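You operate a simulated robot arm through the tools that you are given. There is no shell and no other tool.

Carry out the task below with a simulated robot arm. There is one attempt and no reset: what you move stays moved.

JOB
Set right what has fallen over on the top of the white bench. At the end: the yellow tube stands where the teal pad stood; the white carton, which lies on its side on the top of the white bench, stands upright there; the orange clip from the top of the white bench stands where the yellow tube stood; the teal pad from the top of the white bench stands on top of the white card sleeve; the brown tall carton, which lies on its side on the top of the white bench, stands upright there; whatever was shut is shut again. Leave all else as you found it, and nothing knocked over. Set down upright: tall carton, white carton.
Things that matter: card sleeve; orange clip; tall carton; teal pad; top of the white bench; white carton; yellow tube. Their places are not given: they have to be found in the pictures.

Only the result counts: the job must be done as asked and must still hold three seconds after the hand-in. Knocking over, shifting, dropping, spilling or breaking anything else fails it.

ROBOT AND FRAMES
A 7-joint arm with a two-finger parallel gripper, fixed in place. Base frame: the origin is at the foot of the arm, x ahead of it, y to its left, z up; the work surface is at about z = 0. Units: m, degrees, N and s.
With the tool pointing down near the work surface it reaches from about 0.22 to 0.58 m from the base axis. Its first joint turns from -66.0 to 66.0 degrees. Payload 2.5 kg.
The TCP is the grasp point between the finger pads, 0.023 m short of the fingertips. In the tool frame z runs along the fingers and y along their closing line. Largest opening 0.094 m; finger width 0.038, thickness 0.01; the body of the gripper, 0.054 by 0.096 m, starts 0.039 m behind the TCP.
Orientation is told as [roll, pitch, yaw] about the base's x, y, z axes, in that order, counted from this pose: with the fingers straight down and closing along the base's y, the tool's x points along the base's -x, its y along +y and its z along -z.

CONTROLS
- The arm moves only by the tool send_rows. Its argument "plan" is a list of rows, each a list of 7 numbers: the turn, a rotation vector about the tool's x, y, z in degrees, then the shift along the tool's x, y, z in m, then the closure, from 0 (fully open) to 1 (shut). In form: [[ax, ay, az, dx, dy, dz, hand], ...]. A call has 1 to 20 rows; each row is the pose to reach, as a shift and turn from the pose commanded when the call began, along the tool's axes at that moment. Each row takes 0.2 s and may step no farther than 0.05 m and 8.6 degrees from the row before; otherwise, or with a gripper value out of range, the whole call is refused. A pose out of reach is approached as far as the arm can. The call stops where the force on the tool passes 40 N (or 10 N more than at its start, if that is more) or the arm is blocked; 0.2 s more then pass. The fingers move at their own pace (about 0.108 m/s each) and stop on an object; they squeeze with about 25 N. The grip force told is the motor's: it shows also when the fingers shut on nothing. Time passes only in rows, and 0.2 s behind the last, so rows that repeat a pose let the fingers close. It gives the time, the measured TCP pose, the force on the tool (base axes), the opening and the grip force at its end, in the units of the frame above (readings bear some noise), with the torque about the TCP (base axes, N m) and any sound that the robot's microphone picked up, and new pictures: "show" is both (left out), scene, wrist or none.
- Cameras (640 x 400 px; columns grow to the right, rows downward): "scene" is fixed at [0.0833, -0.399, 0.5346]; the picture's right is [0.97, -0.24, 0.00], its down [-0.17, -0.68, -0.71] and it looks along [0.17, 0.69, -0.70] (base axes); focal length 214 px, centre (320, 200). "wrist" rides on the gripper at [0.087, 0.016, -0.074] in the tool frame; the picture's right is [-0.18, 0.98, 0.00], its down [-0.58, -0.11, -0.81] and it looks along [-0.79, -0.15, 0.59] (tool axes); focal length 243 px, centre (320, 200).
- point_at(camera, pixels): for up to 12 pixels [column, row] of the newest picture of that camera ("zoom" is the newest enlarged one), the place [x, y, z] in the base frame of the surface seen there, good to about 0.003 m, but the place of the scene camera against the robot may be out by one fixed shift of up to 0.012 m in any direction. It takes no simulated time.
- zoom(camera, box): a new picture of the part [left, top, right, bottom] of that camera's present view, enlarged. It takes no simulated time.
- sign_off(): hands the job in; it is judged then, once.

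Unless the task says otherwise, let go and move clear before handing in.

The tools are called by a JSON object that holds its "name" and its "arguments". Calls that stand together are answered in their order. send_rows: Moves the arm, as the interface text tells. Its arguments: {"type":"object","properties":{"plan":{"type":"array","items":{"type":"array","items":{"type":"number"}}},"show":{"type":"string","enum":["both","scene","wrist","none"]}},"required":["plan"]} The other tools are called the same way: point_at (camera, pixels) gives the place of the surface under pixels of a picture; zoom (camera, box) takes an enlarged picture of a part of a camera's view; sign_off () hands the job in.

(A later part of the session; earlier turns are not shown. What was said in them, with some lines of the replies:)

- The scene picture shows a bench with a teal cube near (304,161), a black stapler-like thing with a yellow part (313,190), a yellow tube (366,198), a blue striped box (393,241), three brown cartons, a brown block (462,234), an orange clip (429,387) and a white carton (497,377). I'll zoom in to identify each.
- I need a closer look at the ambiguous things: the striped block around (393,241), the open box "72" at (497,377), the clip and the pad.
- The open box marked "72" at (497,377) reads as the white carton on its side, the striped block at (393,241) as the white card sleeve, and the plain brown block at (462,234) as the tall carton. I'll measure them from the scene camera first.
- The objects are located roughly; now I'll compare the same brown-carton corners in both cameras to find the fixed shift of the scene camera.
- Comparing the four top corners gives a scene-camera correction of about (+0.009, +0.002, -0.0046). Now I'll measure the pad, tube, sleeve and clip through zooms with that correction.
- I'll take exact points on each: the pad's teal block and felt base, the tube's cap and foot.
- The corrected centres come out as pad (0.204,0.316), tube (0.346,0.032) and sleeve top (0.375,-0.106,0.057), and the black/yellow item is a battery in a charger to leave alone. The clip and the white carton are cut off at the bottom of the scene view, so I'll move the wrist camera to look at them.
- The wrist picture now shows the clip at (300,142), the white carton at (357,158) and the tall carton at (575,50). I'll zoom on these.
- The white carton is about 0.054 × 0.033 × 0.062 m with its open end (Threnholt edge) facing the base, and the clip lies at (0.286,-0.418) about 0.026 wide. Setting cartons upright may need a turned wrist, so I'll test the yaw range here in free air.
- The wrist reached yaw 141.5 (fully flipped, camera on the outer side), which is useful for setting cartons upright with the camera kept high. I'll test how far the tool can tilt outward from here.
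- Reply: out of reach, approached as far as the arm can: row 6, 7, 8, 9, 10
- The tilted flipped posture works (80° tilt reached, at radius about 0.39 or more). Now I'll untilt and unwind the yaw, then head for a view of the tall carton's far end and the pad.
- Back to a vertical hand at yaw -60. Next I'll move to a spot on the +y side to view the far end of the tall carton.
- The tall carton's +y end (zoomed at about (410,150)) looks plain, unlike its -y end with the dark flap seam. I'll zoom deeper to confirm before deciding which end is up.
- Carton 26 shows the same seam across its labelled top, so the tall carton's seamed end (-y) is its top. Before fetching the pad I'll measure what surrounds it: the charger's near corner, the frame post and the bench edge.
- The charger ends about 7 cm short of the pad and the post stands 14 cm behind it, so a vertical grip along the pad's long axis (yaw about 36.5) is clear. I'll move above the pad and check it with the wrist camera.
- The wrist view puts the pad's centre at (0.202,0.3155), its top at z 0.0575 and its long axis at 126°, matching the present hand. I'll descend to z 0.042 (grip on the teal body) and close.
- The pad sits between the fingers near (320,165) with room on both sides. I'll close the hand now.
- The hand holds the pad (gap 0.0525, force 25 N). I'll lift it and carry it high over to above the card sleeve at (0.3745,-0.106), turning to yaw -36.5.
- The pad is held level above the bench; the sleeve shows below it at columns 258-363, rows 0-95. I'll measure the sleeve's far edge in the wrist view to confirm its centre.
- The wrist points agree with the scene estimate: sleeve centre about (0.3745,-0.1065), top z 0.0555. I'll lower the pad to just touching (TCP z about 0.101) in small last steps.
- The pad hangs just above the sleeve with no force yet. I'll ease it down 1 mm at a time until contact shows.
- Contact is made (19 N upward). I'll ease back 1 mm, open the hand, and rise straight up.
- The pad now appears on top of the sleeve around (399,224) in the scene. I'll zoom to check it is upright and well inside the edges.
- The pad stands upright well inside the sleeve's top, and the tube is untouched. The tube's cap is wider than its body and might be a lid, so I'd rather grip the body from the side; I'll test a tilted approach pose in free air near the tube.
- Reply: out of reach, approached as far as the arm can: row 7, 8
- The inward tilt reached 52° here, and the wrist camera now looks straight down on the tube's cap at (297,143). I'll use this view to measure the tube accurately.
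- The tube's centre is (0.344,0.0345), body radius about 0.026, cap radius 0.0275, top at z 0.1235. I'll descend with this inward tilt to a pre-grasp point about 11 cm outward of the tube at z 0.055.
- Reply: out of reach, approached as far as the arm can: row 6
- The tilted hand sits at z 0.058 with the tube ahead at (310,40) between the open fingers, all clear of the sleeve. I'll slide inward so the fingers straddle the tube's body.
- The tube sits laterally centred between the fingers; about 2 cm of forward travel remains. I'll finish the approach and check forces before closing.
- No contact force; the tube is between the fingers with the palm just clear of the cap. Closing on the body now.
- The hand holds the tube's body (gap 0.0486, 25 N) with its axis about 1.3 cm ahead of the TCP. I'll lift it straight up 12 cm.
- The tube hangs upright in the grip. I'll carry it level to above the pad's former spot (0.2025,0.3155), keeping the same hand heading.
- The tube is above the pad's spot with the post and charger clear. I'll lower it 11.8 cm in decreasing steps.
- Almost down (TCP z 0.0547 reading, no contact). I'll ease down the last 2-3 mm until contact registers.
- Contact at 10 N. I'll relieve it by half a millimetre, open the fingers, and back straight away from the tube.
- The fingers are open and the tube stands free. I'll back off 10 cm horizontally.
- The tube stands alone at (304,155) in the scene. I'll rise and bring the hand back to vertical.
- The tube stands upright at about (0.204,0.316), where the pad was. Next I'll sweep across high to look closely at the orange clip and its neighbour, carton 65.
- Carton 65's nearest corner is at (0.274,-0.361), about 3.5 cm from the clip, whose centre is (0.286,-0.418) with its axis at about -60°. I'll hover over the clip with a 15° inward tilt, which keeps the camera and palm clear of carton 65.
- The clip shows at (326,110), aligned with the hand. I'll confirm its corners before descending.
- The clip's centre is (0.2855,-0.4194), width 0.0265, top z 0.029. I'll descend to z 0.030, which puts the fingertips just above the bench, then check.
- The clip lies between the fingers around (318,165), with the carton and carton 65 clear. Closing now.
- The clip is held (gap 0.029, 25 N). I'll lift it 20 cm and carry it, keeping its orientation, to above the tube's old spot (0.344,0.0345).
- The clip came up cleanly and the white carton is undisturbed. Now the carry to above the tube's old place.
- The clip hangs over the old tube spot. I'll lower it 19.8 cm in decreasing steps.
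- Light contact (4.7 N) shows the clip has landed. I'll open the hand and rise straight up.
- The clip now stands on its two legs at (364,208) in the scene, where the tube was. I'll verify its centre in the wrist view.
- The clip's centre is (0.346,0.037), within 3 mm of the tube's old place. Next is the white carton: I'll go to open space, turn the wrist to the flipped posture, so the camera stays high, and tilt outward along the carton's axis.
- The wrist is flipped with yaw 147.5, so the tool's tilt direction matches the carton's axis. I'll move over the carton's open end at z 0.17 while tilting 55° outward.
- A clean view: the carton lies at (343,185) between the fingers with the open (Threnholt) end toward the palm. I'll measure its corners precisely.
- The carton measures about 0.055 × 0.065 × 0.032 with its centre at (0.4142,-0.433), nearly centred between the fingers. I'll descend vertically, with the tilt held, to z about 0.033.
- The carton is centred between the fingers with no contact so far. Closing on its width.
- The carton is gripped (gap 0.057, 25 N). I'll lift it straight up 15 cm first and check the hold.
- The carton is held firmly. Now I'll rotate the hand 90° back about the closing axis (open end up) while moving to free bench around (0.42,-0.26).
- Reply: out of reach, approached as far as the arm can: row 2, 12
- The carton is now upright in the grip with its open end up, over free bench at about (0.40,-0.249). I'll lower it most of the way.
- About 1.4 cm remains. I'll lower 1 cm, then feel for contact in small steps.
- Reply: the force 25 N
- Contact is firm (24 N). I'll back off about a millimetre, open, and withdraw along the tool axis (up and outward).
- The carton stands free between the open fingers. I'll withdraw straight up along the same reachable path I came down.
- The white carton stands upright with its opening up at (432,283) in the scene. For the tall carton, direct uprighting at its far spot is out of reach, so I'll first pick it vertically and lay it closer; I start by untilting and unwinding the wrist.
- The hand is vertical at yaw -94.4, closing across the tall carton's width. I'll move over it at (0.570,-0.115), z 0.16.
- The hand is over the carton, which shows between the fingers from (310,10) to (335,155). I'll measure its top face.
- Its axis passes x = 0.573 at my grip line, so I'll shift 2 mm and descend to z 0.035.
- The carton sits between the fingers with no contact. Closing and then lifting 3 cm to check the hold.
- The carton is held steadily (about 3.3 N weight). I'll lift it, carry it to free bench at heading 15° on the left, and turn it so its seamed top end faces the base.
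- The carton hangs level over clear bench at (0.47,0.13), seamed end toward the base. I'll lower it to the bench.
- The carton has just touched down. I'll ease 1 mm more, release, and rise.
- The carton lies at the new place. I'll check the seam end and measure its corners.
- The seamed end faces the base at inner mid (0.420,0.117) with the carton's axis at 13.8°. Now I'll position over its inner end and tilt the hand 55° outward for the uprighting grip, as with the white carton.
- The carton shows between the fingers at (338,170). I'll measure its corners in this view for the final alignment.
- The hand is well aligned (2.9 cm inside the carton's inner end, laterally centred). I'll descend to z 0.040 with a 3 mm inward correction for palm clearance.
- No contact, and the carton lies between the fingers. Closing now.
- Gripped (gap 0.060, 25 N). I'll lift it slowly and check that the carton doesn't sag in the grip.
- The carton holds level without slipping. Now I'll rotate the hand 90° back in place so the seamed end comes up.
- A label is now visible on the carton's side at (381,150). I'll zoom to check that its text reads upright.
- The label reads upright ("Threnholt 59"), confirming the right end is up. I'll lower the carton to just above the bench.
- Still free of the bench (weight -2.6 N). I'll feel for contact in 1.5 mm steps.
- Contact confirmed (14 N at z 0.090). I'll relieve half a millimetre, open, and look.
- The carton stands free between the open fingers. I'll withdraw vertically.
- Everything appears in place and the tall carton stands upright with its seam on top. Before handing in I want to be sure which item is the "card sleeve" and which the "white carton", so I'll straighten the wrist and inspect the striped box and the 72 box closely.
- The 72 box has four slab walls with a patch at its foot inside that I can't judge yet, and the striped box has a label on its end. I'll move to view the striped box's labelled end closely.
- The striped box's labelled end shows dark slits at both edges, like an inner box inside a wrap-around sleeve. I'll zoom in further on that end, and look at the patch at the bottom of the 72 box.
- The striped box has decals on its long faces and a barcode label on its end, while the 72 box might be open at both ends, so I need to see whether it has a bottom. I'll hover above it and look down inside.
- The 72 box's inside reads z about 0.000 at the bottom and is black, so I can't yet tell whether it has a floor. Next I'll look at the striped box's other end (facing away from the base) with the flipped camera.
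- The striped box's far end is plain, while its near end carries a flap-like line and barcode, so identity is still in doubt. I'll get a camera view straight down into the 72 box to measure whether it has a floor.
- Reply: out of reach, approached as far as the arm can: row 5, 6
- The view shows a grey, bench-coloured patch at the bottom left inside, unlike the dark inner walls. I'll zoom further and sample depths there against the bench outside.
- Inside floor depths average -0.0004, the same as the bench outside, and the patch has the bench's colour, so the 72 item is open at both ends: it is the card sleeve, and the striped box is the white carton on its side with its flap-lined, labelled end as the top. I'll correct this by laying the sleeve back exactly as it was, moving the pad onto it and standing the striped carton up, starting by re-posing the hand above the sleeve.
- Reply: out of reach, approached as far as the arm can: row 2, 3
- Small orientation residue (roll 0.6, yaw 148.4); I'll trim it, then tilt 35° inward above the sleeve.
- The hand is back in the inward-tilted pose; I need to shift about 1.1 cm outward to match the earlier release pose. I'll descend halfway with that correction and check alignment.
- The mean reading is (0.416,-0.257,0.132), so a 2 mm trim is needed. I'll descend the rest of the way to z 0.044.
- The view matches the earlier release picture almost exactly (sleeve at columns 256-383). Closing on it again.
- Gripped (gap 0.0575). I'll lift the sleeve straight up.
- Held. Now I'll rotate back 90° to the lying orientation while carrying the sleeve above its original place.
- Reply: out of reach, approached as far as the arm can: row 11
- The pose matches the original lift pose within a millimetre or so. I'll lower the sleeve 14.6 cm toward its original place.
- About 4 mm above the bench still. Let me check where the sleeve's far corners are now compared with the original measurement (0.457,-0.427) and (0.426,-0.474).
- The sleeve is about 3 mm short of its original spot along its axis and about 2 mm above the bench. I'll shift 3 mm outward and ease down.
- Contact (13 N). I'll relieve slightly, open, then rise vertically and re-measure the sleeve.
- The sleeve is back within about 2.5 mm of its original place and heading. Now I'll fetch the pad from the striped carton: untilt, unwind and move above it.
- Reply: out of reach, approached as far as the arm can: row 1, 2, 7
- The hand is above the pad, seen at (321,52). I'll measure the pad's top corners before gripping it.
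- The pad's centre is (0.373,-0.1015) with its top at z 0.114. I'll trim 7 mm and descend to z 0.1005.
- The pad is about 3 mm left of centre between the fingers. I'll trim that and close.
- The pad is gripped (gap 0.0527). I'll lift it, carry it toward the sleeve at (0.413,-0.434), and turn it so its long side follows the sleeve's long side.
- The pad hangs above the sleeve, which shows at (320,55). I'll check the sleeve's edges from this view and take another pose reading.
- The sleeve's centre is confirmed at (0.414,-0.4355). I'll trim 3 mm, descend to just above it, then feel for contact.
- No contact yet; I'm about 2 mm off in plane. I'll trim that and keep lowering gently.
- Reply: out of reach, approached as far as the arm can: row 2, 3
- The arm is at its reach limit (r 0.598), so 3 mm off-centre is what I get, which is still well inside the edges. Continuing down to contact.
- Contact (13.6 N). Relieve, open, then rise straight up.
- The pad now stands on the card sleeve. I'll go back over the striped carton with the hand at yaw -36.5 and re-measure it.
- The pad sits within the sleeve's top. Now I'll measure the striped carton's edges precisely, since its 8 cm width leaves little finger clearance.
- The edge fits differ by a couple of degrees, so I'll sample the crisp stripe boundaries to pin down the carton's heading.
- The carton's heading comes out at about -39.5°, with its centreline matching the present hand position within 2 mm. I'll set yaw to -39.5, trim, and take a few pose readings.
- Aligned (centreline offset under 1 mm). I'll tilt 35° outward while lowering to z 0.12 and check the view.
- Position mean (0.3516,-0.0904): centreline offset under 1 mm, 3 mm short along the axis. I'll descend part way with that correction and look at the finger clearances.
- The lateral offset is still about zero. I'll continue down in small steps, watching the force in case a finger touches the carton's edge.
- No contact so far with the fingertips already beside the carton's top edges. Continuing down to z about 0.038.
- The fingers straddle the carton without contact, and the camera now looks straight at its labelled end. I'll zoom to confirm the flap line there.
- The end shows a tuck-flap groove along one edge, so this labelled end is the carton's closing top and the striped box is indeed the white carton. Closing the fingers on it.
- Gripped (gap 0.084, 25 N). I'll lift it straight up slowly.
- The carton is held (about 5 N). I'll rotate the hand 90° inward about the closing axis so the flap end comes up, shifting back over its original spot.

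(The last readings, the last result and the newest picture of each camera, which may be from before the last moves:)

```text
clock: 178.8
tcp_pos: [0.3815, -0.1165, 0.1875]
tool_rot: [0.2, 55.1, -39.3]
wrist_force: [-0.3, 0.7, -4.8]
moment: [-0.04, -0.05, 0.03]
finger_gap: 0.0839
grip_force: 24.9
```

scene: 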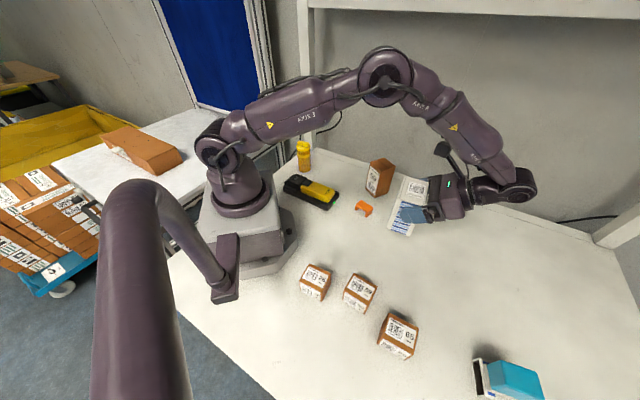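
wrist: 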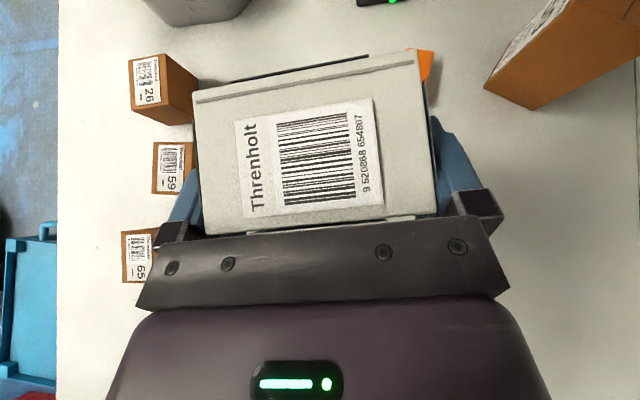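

The carton is upright with its flap end up, over its original spot and clear of the clip. Lowering now to just above the bench.

{"name": "send_rows", "arguments": {"plan": [[0, 0, 0, -0.0246, 0, 0.0172, 1], [0, 0, 0, -0.0491, 0, 0.0344, 1], [0, 0, 0, -0.0696, 0, 0.0488, 1], [0, 0, 0, -0.0819, 0, 0.0574, 1], [0, 0, 0, -0.086, 0, 0.0603, 1], [0, 0, 0, -0.086, 0, 0.0603, 1]]}}

```text
clock: 180.2
tcp_pos: [0.38, -0.1166, 0.0815]
tool_rot: [0.3, 55.0, -39.4]
wrist_force: [-1.1, 0.1, -4.1]
moment: [-0.01, -0.01, 0.01]
finger_gap: 0.0842
grip_force: 25.2
```

scene: 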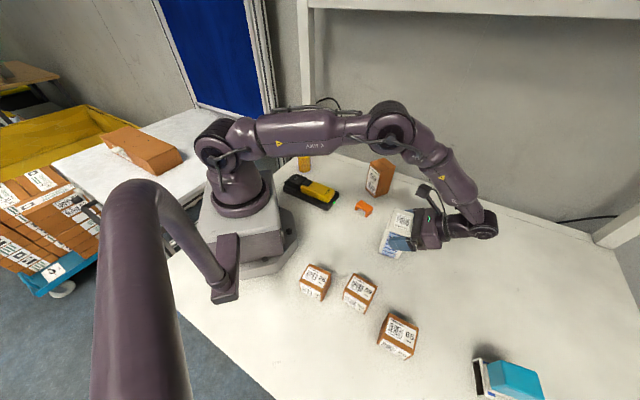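
wrist: 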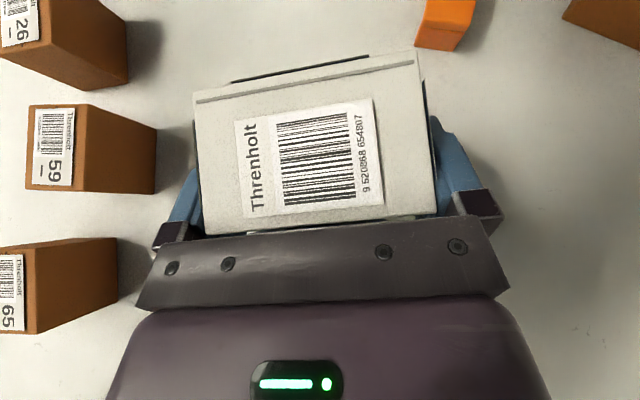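

Still hanging free (-4 N). I'll feel downward in small steps for contact.

{"name": "send_rows", "arguments": {"plan": [[0, 0, 0, -0.0025, 0, 0.0017, 1], [0, 0, 0, -0.0049, 0, 0.0034, 1]], "show": "none"}}

{"name": "send_rows", "arguments": {"plan": [[0, 0, 0, -0.0012, 0, 0.0009, 1], [0, 0, 0, -0.0012, 0, 0.0009, 1]], "show": "none"}}

{"name": "send_rows", "arguments": {"plan": [[0, 0, 0, -0.0012, 0, 0.0009, 1], [0, 0, 0, -0.0012, 0, 0.0009, 1]], "show": "none"}}

```text
clock: 180.8
tcp_pos: [0.382, -0.1166, 0.0765]
tool_rot: [0.2, 55.0, -39.4]
wrist_force: [-0.4, -0.4, -4.7]
moment: [-0.02, -0.02, -0.02]
finger_gap: 0.0839
grip_force: 24.6
```

```text
clock: 181.4
tcp_pos: [0.3823, -0.1153, 0.0744]
tool_rot: [0.2, 55.0, -39.5]
wrist_force: [-1.4, -1.8, 3.5]
moment: [-0.26, 0.16, -0.06]
finger_gap: 0.0838
grip_force: 25.1
```

```text
clock: 182.0
tcp_pos: [0.3823, -0.1146, 0.0737]
tool_rot: [0.2, 55.0, -39.4]
wrist_force: [-5.0, 0.0, 24.0]
moment: [-0.67, 0.56, -0.13]
finger_gap: 0.0838
grip_force: 25.3
```

Contact is clear (24 N). I'll relieve about a millimetre and open the fingers gently.

{"name": "send_rows", "arguments": {"plan": [[0, 0, 0, 0.0008, 0, -0.0006, 1], [0, 0, 0, 0.0008, 0, -0.0006, 0.3], [0, 0, 0, 0.0008, 0, -0.0006, 0.1], [0, 0, 0, 0.0008, 0, -0.0006, 0], [0, 0, 0, 0.0008, 0, -0.0006, 0], [0, 0, 0, 0.0008, 0, -0.0006, 0]]}}

```text
clock: 183.4
tcp_pos: [0.3814, -0.1157, 0.0744]
tool_rot: [0.2, 55.1, -39.4]
wrist_force: [-0.1, 0.1, 0.1]
moment: [0.03, -0.03, 0.0]
finger_gap: 0.0939
grip_force: 0.0
```

scene: 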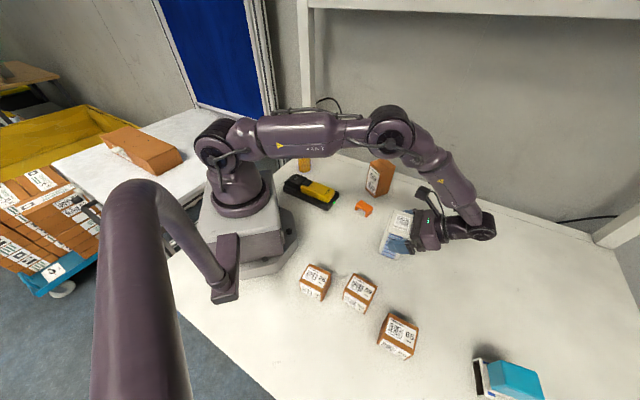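
wrist: 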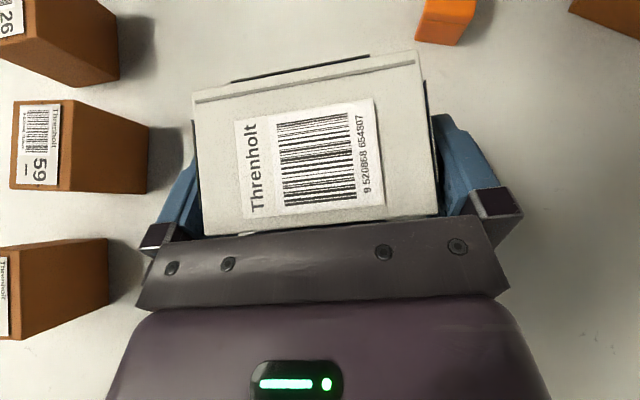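

The carton stands free between the open fingers. I'll back off along the tool axis 4 cm and then rise.

{"name": "send_rows", "arguments": {"plan": [[0, 0, 0, 0, 0, -0.01, 0], [0, 0, 0, 0, 0, -0.025, 0], [0, 0, 0, 0, 0, -0.04, 0], [0, 0, 0, 0.0123, 0, -0.0486, 0], [0, 0, 0, 0.0328, 0, -0.063, 0], [0, 0, 0, 0.0614, 0, -0.083, 0], [0, 0, 0, 0.0901, 0, -0.1031, 0]]}}

{"name": "zoom", "arguments": {"camera": "scene", "box": [340, 150, 460, 280]}}

```text
clock: 185.0
tcp_pos: [0.4071, -0.1359, 0.2092]
tool_rot: [0.3, 54.9, -39.4]
wrist_force: [0.1, 0.1, -0.7]
moment: [0.01, -0.01, -0.01]
finger_gap: 0.0942
grip_force: 0.1
```

scene: 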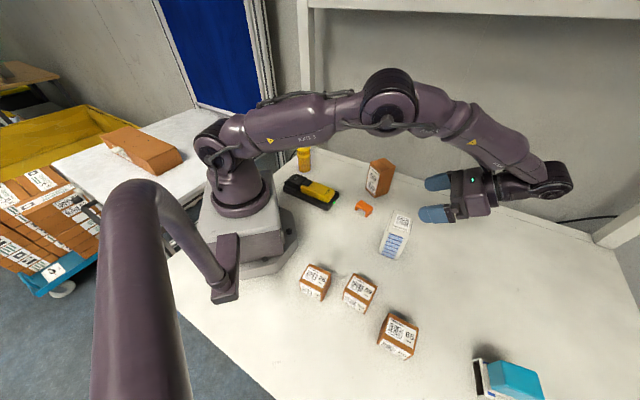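
wrist: 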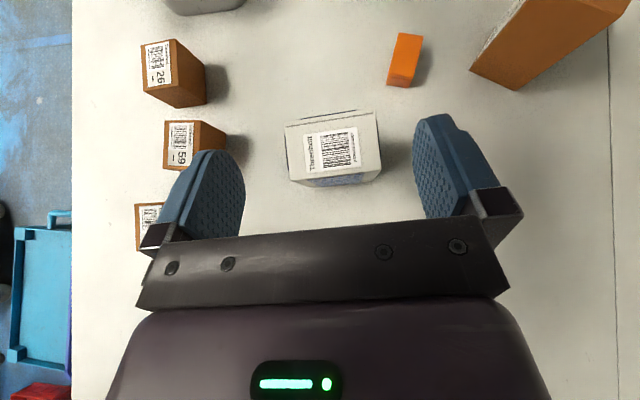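

```text
3.08 times, centred on (400, 215) of scene
```

zoom: 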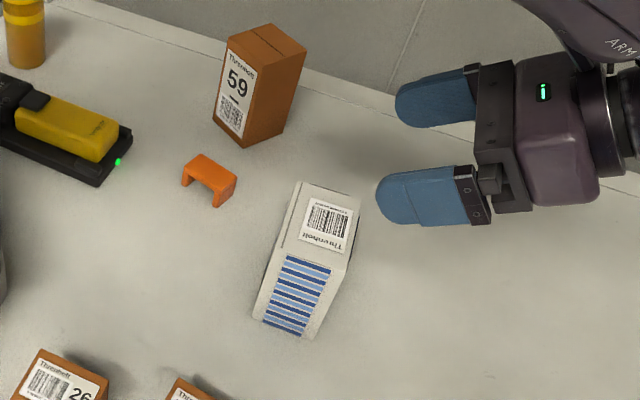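

The white carton now stands upright with its flap-and-label end on top. I'll bring the hand back to vertical, clear of everything, and do a final check of all items.

{"name": "send_rows", "arguments": {"plan": [[0, -4, 0, 0.0205, 0, -0.0144, 0], [0, -11, 0, 0.041, 0, -0.0287, 0], [0, -19, 0, 0.0614, 0, -0.043, 0], [0, -27, 0, 0.0819, 0, -0.0574, 0], [0, -35, 0, 0.0819, 0, -0.0574, 0], [0, -43, 0, 0.0819, 0, -0.0574, 0], [0, -51, 0, 0.0819, 0, -0.0574, 0], [0, -55, 0, 0.0819, 0, -0.0574, 0]]}}

{"name": "zoom", "arguments": {"camera": "scene", "box": [260, 130, 520, 280]}}

{"name": "zoom", "arguments": {"camera": "scene", "box": [280, 250, 560, 400]}}

```text
clock: 186.8
tcp_pos: [0.4067, -0.137, 0.3068]
tool_rot: [0.1, -0.1, -39.6]
wrist_force: [-0.7, -0.6, -0.2]
moment: [0.0, -0.01, 0.0]
finger_gap: 0.0941
grip_force: 0.1
```

scene: 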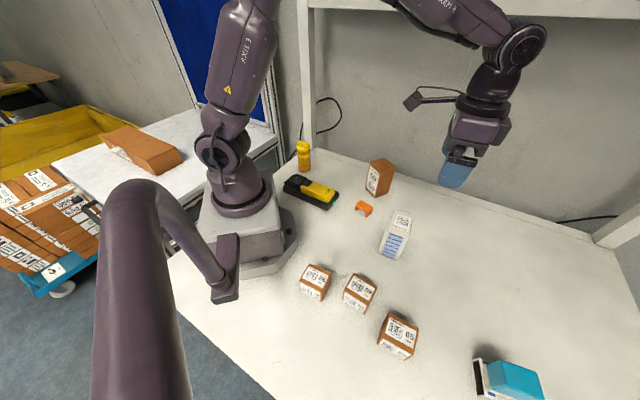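
wrist: 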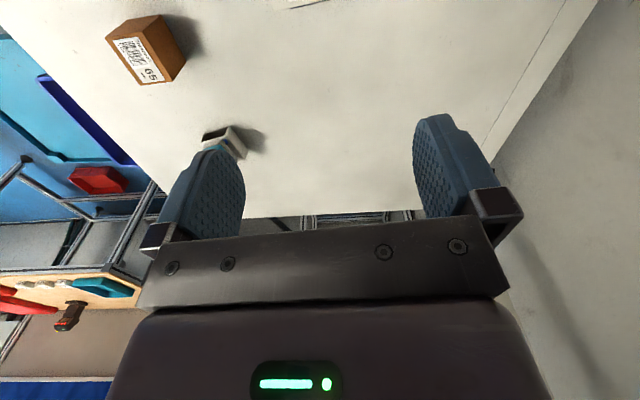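

```text
2.46 times, centred on (390, 205) of scene
```

zoom: 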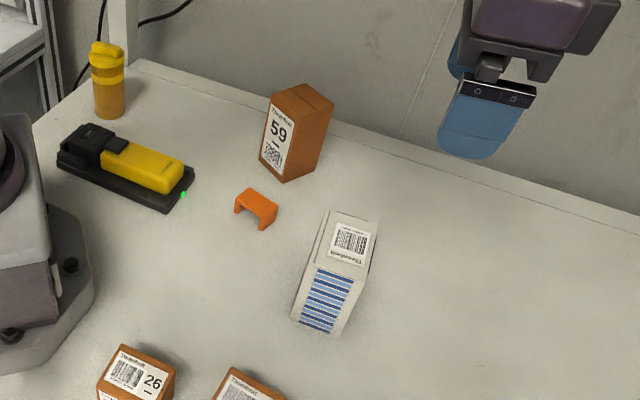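

```text
2.29 times, centred on (420, 325) of scene
```

zoom: 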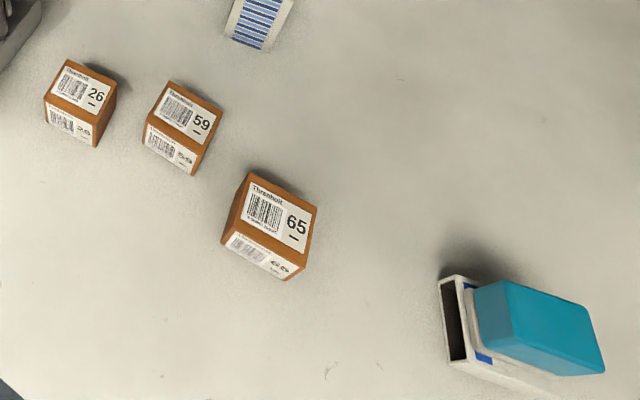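

All goals check out in the last pictures:
- The tube stands at (304,155), where the pad was.
- The clip is at (364,208), where the tube was.
- The pad is on the card sleeve, back at its original place (505,378).
- The white carton is upright at (396,235), flap end up.
- The tall carton is upright at (380,177).

Cartons 26, 59 and 65 and the charger haven't moved, and the hand is open and clear, so I'm handing in.

{"name": "sign_off", "arguments": {}}

```text
The job is handed in.
```

I handed the job in with everything set as asked. The last pictures showed nothing knocked over and the hand open and clear.

| Item | Where it ended |
|---|---|
| Yellow tube | Upright where the teal pad stood, within about 2 mm |
| Orange clip | On its legs where the tube stood, within about 3 mm |
| Teal pad | On top of the white card sleeve, about 3 mm off the sleeve's centre and inside its edges |
| White carton (the striped box) | Upright on its original spot, flap end up |
| Tall carton | Upright with its seam on top, but not where it lay |

- **Sleeve and carton mix-up:** I first took the open "72" box for the white carton, stood it up, and put the pad on the striped box. On a closer look, "72" is open at both ends, so it is the card sleeve, and the striped box is the white carton. I then laid the sleeve back, moved the pad onto it, and stood the striped carton up.
- **Sleeve position:** the sleeve was moved and put back, and it now lies about 2.5 mm from where it started.
- **Tall carton position:** its original place was too far out to turn it upright there, so I moved it. It now stands at about (0.43, 0.12), roughly 0.29 m from where it lay. I read "stands upright there" as anywhere on the bench top.
- **Which end is up:** for both cartons I went by the seam or flap end and the labels.
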